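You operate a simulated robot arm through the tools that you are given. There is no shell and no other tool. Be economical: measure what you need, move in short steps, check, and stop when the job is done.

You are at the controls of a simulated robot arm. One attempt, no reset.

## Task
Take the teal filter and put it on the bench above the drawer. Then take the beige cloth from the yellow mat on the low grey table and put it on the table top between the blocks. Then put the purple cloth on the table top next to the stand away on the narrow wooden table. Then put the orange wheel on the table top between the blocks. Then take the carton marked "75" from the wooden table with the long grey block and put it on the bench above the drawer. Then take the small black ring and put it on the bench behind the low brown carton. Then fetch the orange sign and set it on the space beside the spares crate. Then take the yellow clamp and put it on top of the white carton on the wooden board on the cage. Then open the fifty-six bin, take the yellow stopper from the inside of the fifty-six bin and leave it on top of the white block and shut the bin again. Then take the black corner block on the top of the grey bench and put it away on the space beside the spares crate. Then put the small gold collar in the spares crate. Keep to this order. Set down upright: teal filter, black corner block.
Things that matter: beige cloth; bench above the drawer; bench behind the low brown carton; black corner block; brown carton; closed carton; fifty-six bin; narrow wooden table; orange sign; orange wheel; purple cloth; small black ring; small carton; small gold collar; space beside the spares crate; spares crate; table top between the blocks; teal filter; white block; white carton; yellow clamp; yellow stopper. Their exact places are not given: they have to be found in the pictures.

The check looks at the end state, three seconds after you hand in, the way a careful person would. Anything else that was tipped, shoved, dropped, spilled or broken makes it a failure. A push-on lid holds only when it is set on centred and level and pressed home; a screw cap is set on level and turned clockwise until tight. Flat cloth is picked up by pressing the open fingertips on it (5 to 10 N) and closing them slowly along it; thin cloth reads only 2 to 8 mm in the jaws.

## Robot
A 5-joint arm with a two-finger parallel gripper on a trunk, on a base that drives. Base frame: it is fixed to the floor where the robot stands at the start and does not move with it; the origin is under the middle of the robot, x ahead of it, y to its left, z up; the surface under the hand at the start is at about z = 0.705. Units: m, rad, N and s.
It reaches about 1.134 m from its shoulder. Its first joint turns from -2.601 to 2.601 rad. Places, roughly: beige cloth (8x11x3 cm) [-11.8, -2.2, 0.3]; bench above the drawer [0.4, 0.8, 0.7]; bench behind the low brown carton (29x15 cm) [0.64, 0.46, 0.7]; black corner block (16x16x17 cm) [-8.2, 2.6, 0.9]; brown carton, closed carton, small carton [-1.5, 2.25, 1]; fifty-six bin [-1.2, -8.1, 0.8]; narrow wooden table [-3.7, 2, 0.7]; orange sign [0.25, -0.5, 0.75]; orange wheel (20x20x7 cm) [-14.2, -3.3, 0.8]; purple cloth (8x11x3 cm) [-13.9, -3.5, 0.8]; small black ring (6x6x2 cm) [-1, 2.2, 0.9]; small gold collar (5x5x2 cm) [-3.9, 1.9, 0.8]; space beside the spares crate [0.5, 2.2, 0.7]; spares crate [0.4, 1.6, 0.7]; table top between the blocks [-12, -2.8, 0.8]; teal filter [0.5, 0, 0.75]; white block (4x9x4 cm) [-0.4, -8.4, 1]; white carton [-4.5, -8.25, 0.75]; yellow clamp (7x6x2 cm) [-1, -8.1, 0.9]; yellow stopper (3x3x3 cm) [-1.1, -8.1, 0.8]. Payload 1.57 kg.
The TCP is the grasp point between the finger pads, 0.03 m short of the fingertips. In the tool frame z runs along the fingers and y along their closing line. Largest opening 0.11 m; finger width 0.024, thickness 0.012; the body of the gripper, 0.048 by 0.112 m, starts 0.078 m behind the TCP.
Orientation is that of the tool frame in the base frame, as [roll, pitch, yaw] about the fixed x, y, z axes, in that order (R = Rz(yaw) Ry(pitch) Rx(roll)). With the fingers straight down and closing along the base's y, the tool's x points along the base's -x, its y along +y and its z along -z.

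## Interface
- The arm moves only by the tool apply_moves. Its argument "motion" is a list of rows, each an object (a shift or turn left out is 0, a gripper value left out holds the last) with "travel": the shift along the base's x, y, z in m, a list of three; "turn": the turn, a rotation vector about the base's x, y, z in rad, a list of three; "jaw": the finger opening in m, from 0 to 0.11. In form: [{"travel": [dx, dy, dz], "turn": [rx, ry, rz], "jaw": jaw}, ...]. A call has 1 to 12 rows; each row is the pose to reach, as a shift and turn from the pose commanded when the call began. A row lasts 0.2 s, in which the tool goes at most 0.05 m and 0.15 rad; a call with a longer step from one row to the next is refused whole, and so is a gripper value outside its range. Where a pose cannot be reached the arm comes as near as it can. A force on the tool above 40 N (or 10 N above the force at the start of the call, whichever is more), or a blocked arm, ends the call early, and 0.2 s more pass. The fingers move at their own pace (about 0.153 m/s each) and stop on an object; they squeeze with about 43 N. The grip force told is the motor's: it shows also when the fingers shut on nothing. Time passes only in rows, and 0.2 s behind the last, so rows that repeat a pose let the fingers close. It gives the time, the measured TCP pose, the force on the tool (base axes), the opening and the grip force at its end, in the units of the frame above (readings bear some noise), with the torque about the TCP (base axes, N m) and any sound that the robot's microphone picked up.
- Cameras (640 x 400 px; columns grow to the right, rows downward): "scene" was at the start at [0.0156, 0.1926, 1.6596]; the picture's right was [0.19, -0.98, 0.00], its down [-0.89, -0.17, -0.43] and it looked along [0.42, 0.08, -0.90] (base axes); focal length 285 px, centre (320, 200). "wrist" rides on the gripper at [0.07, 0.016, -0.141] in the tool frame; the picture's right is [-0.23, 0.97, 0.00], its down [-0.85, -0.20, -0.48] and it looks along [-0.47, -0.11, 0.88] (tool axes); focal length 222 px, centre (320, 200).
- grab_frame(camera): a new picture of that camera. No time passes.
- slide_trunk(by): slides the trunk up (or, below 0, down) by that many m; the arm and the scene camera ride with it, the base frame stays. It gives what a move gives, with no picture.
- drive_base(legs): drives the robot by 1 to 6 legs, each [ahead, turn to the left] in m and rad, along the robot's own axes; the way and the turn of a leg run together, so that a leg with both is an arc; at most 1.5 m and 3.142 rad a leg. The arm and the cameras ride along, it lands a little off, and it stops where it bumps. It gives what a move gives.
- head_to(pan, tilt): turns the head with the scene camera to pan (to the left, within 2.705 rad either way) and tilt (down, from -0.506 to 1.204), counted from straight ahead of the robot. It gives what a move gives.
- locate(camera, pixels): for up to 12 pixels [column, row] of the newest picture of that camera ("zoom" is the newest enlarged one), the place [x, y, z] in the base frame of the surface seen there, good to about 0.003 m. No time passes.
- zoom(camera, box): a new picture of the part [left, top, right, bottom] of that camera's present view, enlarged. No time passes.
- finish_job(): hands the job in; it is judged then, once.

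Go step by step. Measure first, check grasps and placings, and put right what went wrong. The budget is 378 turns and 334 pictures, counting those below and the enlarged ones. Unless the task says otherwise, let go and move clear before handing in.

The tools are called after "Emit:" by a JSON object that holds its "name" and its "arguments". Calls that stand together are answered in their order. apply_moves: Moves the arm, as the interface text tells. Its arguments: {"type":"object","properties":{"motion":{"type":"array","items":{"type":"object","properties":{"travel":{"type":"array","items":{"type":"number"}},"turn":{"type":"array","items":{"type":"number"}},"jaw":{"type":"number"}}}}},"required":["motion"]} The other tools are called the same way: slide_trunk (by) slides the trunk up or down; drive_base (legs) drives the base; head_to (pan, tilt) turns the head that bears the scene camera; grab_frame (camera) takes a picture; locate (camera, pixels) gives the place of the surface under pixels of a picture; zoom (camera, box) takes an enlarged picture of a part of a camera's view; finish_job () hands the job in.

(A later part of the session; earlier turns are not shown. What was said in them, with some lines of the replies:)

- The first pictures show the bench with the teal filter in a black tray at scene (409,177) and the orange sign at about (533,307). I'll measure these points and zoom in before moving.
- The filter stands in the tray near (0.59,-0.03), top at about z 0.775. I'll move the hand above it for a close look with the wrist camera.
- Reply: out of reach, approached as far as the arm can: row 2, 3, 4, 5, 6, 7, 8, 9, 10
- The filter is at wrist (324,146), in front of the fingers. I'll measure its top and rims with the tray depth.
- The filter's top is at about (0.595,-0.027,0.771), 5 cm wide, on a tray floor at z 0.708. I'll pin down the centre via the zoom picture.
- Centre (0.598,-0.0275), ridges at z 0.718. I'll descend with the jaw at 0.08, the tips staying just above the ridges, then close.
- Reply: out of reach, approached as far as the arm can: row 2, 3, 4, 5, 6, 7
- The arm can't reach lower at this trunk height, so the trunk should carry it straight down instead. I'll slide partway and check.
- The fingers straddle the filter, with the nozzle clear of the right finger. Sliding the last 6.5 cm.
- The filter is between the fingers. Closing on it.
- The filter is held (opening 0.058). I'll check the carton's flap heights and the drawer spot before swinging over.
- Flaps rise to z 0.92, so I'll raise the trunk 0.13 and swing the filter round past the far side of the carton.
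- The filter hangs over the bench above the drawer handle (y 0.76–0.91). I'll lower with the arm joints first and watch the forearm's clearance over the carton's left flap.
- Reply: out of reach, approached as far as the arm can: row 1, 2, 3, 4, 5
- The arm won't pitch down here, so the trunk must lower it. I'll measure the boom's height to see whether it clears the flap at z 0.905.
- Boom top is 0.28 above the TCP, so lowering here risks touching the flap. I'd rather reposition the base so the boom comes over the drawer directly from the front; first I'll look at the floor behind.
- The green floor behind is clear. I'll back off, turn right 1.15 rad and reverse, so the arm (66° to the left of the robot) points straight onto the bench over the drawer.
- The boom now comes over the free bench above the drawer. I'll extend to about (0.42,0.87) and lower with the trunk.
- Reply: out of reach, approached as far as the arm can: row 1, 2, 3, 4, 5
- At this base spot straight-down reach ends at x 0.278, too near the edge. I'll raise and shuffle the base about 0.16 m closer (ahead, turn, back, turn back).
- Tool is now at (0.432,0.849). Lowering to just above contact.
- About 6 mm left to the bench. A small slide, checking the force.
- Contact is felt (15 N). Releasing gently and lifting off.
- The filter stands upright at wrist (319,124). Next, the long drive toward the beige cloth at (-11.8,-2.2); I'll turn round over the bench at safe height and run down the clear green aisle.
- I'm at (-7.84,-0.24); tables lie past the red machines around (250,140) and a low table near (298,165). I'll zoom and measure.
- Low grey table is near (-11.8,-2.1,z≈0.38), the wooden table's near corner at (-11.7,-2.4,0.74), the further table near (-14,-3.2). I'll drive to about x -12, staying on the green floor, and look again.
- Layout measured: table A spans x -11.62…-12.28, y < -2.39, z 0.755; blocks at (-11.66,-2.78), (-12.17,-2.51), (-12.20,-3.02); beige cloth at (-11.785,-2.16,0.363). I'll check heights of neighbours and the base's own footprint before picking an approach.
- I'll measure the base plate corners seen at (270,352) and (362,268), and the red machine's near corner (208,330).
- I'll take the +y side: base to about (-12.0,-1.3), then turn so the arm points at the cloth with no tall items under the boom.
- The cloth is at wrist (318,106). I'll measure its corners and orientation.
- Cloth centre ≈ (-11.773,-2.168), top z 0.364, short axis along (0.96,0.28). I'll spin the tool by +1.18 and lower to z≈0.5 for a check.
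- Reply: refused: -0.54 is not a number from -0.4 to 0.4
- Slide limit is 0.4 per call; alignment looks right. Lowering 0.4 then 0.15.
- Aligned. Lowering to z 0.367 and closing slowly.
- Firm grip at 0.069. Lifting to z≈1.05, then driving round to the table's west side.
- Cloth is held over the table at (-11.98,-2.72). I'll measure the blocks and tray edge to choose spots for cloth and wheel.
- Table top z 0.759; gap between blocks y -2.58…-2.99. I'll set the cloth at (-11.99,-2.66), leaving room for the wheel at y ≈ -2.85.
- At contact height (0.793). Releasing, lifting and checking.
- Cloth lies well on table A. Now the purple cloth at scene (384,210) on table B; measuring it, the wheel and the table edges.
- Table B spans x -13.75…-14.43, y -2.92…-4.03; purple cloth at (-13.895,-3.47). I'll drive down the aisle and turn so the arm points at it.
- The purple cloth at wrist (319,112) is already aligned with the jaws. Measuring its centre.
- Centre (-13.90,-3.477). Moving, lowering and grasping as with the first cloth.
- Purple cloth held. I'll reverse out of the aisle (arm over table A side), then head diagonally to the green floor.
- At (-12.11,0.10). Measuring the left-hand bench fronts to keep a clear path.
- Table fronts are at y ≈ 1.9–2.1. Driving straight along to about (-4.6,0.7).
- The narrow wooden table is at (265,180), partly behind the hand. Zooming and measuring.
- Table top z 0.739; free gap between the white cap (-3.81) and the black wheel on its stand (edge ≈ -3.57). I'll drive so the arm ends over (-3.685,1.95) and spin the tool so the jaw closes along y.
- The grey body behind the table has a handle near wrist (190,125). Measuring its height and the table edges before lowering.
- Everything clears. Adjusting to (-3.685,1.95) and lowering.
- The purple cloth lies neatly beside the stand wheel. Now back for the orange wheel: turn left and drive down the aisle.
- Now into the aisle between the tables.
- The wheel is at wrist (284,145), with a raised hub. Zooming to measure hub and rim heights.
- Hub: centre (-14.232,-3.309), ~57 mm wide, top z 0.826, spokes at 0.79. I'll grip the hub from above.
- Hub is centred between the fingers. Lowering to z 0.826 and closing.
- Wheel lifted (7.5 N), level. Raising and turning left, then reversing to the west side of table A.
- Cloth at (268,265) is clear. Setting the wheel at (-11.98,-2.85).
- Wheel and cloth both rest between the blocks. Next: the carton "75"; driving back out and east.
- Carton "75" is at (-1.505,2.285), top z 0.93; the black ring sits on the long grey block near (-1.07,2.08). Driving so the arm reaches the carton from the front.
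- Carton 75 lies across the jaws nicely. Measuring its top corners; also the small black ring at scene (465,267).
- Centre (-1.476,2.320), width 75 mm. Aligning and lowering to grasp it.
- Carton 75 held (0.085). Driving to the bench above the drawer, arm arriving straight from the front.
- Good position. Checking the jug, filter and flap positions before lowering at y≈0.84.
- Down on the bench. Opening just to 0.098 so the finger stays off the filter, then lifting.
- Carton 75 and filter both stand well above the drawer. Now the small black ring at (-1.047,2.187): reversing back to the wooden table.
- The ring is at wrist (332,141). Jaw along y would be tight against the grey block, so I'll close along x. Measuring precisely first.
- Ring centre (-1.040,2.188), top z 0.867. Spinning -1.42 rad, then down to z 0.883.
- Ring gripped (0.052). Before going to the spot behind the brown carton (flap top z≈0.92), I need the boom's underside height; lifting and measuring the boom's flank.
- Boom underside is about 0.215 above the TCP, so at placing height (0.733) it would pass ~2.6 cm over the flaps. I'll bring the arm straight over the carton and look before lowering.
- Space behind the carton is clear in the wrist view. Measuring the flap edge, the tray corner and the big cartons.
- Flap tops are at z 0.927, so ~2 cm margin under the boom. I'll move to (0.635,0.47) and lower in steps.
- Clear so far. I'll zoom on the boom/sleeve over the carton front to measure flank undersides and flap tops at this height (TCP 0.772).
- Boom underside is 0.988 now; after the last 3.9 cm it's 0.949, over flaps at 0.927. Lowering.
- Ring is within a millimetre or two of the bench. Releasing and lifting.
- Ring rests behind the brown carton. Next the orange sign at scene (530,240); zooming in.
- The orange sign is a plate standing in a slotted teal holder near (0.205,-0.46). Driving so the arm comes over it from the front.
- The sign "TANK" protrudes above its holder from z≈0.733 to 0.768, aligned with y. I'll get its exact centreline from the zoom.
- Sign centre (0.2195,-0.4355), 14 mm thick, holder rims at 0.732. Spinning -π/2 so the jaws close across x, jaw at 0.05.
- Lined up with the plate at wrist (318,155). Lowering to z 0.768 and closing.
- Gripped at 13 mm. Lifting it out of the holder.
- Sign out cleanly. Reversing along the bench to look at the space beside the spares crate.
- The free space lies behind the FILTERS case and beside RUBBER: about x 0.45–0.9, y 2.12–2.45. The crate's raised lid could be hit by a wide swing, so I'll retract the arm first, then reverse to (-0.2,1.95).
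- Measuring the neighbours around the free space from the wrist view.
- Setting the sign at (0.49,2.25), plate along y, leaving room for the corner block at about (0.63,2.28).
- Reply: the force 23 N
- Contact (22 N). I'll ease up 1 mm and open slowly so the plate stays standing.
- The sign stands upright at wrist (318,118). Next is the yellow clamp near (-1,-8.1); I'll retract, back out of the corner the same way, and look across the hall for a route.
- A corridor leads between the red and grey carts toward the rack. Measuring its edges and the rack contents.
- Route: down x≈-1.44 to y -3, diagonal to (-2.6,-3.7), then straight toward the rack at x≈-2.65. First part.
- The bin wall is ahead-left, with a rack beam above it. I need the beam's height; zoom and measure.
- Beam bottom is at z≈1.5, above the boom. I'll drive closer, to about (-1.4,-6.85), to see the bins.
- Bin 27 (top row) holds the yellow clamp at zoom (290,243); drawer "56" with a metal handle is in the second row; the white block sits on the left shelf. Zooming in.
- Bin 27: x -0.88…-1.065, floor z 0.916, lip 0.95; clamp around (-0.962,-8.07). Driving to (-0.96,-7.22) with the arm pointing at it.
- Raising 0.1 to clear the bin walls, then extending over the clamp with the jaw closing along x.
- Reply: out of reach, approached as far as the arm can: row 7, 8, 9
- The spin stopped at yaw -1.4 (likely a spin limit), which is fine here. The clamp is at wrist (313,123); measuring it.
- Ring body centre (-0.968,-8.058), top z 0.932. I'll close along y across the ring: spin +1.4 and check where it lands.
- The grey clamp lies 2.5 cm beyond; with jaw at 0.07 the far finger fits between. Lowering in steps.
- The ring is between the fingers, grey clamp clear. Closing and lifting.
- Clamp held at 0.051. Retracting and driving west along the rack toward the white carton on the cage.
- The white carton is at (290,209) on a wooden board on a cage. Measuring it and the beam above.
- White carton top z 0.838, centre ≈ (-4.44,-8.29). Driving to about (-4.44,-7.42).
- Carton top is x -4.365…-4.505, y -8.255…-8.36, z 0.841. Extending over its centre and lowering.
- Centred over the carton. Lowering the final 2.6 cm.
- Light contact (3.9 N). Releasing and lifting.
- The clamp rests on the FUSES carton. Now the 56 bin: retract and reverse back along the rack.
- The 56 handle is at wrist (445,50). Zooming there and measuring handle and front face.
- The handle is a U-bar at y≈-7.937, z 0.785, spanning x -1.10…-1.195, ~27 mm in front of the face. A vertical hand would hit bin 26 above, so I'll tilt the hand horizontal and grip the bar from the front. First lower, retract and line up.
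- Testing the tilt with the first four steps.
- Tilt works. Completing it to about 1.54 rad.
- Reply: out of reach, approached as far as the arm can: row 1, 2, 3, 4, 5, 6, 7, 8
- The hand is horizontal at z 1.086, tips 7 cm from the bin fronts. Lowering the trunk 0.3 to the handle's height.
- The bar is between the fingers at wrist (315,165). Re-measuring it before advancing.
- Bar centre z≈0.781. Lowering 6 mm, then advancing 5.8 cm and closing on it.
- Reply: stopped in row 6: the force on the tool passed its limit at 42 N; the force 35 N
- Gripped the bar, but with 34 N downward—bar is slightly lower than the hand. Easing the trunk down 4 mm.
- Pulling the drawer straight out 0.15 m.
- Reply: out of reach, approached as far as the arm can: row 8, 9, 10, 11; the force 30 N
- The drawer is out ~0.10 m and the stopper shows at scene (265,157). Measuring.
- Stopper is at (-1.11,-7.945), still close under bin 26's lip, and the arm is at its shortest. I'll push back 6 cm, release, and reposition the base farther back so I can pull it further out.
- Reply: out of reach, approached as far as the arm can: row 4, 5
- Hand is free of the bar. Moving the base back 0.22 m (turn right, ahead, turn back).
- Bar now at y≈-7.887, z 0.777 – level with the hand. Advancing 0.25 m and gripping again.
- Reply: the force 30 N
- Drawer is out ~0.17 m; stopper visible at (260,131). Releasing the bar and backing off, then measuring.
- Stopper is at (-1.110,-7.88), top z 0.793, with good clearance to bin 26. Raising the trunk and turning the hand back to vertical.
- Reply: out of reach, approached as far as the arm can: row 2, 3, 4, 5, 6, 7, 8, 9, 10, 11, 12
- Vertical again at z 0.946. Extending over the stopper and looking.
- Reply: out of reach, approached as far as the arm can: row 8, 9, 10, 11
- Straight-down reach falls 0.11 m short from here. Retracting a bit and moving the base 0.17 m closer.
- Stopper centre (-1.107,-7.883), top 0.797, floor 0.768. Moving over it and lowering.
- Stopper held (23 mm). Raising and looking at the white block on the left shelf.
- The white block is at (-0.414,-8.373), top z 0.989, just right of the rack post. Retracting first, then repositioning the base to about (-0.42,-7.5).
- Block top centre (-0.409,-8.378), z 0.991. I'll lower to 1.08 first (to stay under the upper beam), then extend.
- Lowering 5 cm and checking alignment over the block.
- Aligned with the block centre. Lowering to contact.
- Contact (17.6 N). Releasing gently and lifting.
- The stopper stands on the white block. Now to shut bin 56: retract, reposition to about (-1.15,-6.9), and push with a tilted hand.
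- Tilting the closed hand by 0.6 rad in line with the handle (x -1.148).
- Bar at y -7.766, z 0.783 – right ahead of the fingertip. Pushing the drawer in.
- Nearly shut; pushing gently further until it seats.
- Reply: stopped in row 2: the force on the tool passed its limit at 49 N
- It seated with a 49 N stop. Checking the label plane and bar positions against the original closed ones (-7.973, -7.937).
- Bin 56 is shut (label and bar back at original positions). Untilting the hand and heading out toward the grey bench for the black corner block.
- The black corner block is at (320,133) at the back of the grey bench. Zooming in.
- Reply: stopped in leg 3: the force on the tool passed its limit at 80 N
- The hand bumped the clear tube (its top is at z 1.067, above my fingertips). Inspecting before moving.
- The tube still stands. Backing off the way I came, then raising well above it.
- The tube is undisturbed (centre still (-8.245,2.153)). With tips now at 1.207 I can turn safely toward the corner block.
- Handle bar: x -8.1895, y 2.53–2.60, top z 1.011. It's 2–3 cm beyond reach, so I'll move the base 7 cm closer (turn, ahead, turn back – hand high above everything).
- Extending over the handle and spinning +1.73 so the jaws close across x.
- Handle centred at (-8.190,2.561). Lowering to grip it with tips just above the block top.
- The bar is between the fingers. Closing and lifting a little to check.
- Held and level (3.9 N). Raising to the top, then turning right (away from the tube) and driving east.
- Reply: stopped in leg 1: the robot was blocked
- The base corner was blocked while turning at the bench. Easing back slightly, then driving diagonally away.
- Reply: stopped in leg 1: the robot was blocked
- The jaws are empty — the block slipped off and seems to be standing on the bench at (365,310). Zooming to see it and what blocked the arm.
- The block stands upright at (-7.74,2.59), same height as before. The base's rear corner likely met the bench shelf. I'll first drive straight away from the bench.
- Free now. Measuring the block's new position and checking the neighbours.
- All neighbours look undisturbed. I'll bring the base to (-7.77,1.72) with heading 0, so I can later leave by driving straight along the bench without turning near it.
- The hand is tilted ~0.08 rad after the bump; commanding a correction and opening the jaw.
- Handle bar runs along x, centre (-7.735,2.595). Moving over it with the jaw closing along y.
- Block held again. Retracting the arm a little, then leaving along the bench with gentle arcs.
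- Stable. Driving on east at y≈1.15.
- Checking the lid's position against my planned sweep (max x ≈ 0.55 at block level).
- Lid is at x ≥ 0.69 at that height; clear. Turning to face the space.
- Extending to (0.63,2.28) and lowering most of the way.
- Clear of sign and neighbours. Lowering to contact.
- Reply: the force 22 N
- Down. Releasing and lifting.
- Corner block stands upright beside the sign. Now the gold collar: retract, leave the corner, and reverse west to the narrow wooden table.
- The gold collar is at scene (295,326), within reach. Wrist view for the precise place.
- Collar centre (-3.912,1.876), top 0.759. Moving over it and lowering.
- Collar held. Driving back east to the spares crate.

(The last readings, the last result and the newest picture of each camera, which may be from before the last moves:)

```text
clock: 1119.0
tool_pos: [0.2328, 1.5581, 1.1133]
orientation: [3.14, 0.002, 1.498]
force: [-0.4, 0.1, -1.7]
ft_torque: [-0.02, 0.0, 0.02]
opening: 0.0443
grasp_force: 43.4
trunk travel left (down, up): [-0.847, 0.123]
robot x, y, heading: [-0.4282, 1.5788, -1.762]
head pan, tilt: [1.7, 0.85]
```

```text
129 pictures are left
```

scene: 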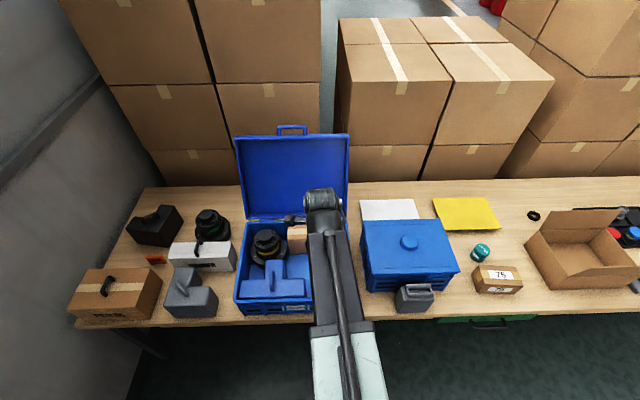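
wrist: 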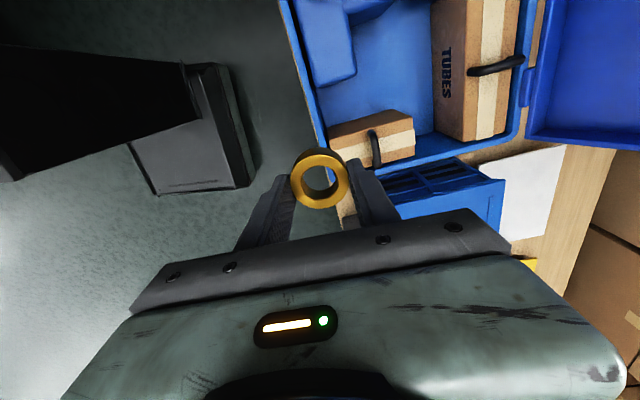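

The crate's free floor is at wrist (395,80). Measuring the floor patch and walls of its contents.

Emit:
{"name": "locate", "arguments": {"camera": "wrist", "pixels": [[395, 80], [375, 60], [415, 60], [360, 105], [425, 100], [395, 30], [395, 105], [345, 60], [350, 120], [410, 120], [435, 60], [303, 60]]}}

Emit:
{"name": "zoom", "arguments": {"camera": "wrist", "box": [280, 0, 540, 170]}}

```text
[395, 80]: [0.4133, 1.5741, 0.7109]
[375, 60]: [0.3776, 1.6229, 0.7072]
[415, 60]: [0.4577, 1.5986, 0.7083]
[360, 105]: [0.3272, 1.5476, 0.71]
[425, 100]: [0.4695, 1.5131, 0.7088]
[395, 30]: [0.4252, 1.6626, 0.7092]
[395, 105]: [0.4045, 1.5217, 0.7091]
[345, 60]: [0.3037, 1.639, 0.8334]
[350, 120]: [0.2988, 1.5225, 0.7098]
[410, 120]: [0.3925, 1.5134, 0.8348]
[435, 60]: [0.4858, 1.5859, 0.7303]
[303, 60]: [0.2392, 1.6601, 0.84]
```

```text
2.35 times, centred on (410, 85) of wrist
```

zoom: 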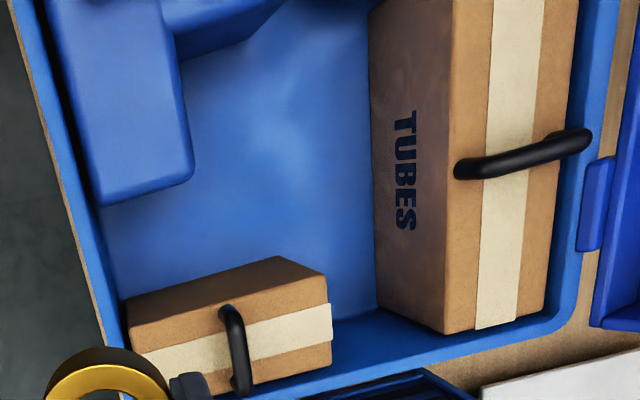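

Free patch: x 0.34–0.48, y 1.53–1.66, floor z 0.709. I'll extend to (0.412,1.580) and lower carefully.

Emit:
{"name": "apply_moves", "arguments": {"motion": [{"travel": [0.045, 0.005, 0]}, {"travel": [0.09, 0.01, 0]}, {"travel": [0.135, 0.016, 0]}, {"travel": [0.179, 0.022, 0]}, {"travel": [0.179, 0.022, 0]}]}}

Emit:
{"name": "slide_trunk", "arguments": {"by": -0.22}}

Emit:
{"name": "grab_frame", "arguments": {"camera": "wrist"}}

Emit:
{"name": "grab_frame", "arguments": {"camera": "scene"}}

```text
clock: 1120.2
tool_pos: [0.4118, 1.5808, 1.1113]
orientation: [3.139, 0.003, 1.496]
force: [-0.3, -0.8, -1.2]
ft_torque: [0.0, -0.01, 0.02]
opening: 0.044
grasp_force: 43.0
trunk travel left (down, up): [-0.847, 0.123]
robot x, y, heading: [-0.4285, 1.5762, -1.764]
head pan, tilt: [1.7, 0.85]
```

```text
clock: 1122.5
tool_pos: [0.4124, 1.5798, 0.8938]
orientation: [3.14, 0.003, 1.498]
force: [-0.8, 1.0, -0.7]
ft_torque: [-0.04, 0.0, -0.01]
opening: 0.0442
grasp_force: 42.6
trunk travel left (down, up): [-0.627, 0.343]
robot x, y, heading: [-0.4233, 1.5763, -1.764]
head pan, tilt: [1.7, 0.85]
```

```text
127 pictures are left
```

wrist: 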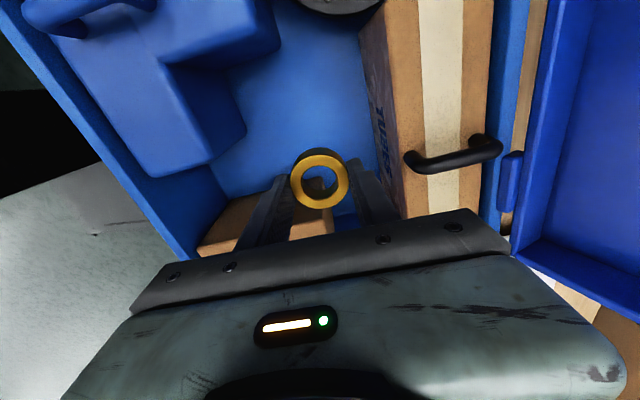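

```text
126 pictures are left
```

scene: 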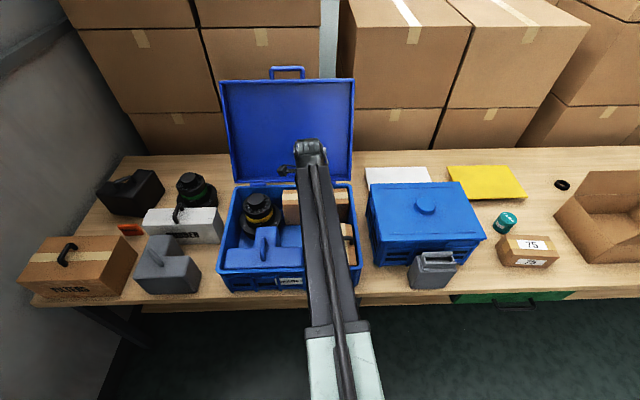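

Clear on all sides. Lowering another 10 cm and looking.

Emit:
{"name": "slide_trunk", "arguments": {"by": -0.1}}

Emit:
{"name": "grab_frame", "arguments": {"camera": "wrist"}}

Emit:
{"name": "locate", "arguments": {"camera": "wrist", "pixels": [[385, 130], [400, 190], [360, 215], [290, 225], [300, 80], [330, 100]]}}

```text
clock: 1123.8
tool_pos: [0.412, 1.5796, 0.7933]
orientation: [3.141, 0.0, 1.497]
force: [0.7, 0.5, -1.3]
ft_torque: [0.01, 0.0, -0.01]
opening: 0.0439
grasp_force: 43.3
trunk travel left (down, up): [-0.527, 0.443]
robot x, y, heading: [-0.4263, 1.5807, -1.765]
head pan, tilt: [1.7, 0.85]
```

```text
125 pictures are left
```

wrist: 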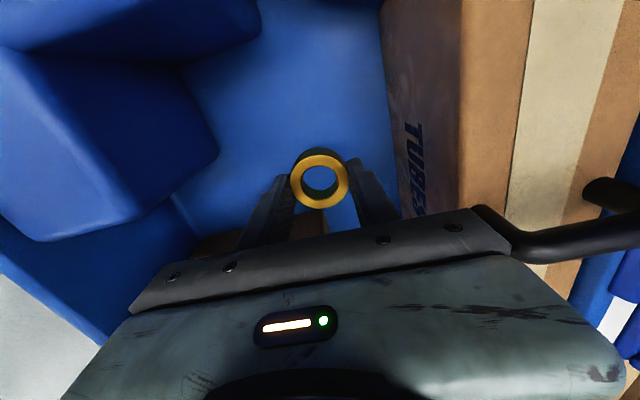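

```text
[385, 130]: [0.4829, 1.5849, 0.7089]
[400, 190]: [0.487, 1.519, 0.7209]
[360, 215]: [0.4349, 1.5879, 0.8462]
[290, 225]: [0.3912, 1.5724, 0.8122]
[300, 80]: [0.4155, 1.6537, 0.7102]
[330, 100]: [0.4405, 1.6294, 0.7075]
```

Checking the TUBES handle's position relative to the gripper body before the last 5 cm.

Emit:
{"name": "locate", "arguments": {"camera": "wrist", "pixels": [[525, 245], [515, 238], [600, 232], [610, 195], [505, 215], [490, 230]]}}

```text
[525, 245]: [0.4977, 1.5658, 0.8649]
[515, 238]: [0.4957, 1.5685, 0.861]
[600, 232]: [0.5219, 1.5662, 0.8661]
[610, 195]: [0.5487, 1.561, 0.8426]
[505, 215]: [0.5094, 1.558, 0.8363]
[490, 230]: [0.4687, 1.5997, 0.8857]
```

Gap is 2.7 cm. Final lowering.

Emit:
{"name": "slide_trunk", "arguments": {"by": -0.045}}

Emit:
{"name": "slide_trunk", "arguments": {"by": -0.005}}

```text
clock: 1124.7
tool_pos: [0.4112, 1.5795, 0.7485]
orientation: [3.138, 0.002, 1.498]
force: [-0.7, -1.2, -1.9]
ft_torque: [0.01, 0.01, 0.03]
opening: 0.0442
grasp_force: 43.1
trunk travel left (down, up): [-0.482, 0.488]
robot x, y, heading: [-0.4257, 1.58, -1.762]
head pan, tilt: [1.7, 0.85]
```

```text
clock: 1125.2
tool_pos: [0.4123, 1.5793, 0.7424]
orientation: [3.14, 0.003, 1.499]
force: [0.4, -0.2, -1.9]
ft_torque: [-0.02, 0.03, 0.0]
opening: 0.0441
grasp_force: 43.3
trunk travel left (down, up): [-0.477, 0.493]
robot x, y, heading: [-0.4253, 1.5799, -1.762]
head pan, tilt: [1.7, 0.85]
```

Within a millimetre or two of the floor. Releasing and lifting.

Emit:
{"name": "apply_moves", "arguments": {"motion": [{"jaw": 0.05}, {"jaw": 0.058}, {"jaw": 0.06}, {"jaw": 0.06}]}}

Emit:
{"name": "slide_trunk", "arguments": {"by": 0.38}}

Emit:
{"name": "grab_frame", "arguments": {"camera": "wrist"}}

Emit:
{"name": "grab_frame", "arguments": {"camera": "scene"}}

```text
clock: 1126.2
tool_pos: [0.4121, 1.5798, 0.7433]
orientation: [3.139, 0.001, 1.499]
force: [-0.4, 0.0, -1.0]
ft_torque: [-0.01, -0.02, 0.01]
opening: 0.0601
grasp_force: 0.0
trunk travel left (down, up): [-0.477, 0.493]
robot x, y, heading: [-0.4272, 1.5759, -1.764]
head pan, tilt: [1.7, 0.85]
```

```text
clock: 1129.9
tool_pos: [0.4122, 1.5801, 1.1235]
orientation: [3.14, 0.001, 1.497]
force: [0.6, -0.4, 0.1]
ft_torque: [0.02, -0.01, 0.05]
opening: 0.06
grasp_force: 0.0
trunk travel left (down, up): [-0.857, 0.113]
robot x, y, heading: [-0.4241, 1.5806, -1.762]
head pan, tilt: [1.7, 0.85]
```

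```text
124 pictures are left
```

wrist: 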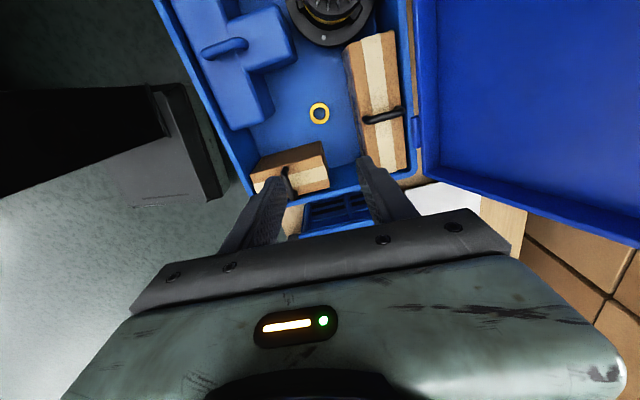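

```text
123 pictures are left
```

scene: 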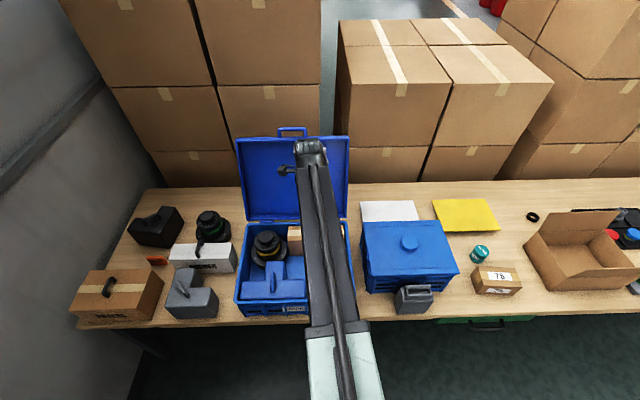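

The collar lies on the crate floor at wrist (319,113). A last check on the sign and corner block.

Emit:
{"name": "zoom", "arguments": {"camera": "scene", "box": [60, 180, 300, 330]}}

Emit:
{"name": "zoom", "arguments": {"camera": "scene", "box": [400, 180, 640, 330]}}

```text
2.67 times, centred on (180, 255) of scene
```

zoom: 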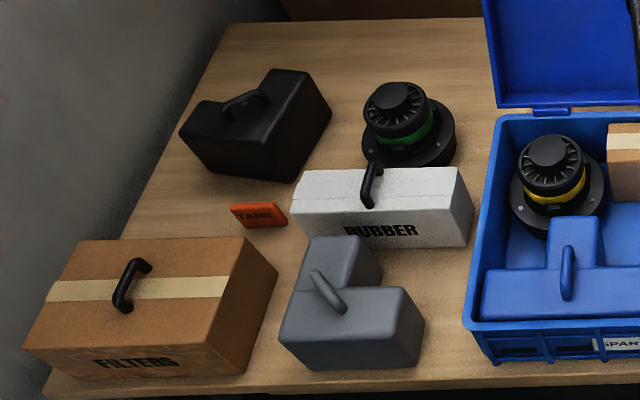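

```text
2.67 times, centred on (520, 255) of scene
```

zoom: 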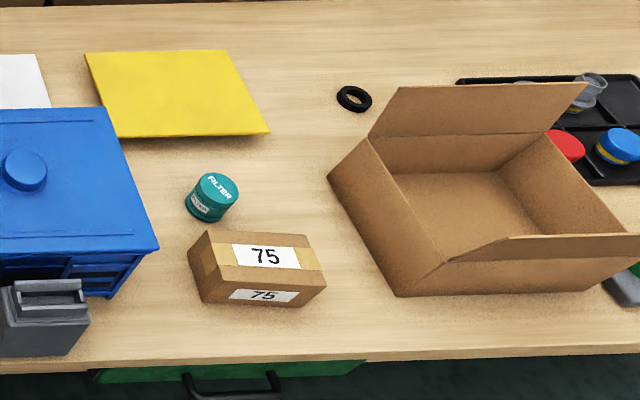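

Everything is in place: filter and carton 75 above the drawer, ring behind the carton, sign and upright corner block beside the crate, collar inside it. Handing in.

Emit:
{"name": "finish_job", "arguments": {}}

```text
The job is handed in.
```

I placed all eleven items in the order you gave and handed the job in. The teal filter and the black corner block are standing upright, and the 56 bin is shut again.

- **Tube bumped:** on the grey bench the hand knocked the clear tube while turning. I measured it afterwards and it was still standing, with no measurable shift.
- **Corner block dropped:** the base was blocked while turning beside that bench. The corner block slipped from the jaws and landed upright on the bench, and I picked it up again and placed it. I think a rear corner of the base caught the bench, but I did not confirm that.
- **Not checked:** I did not go back to look at the boxes on the shelf under that bench after the block.
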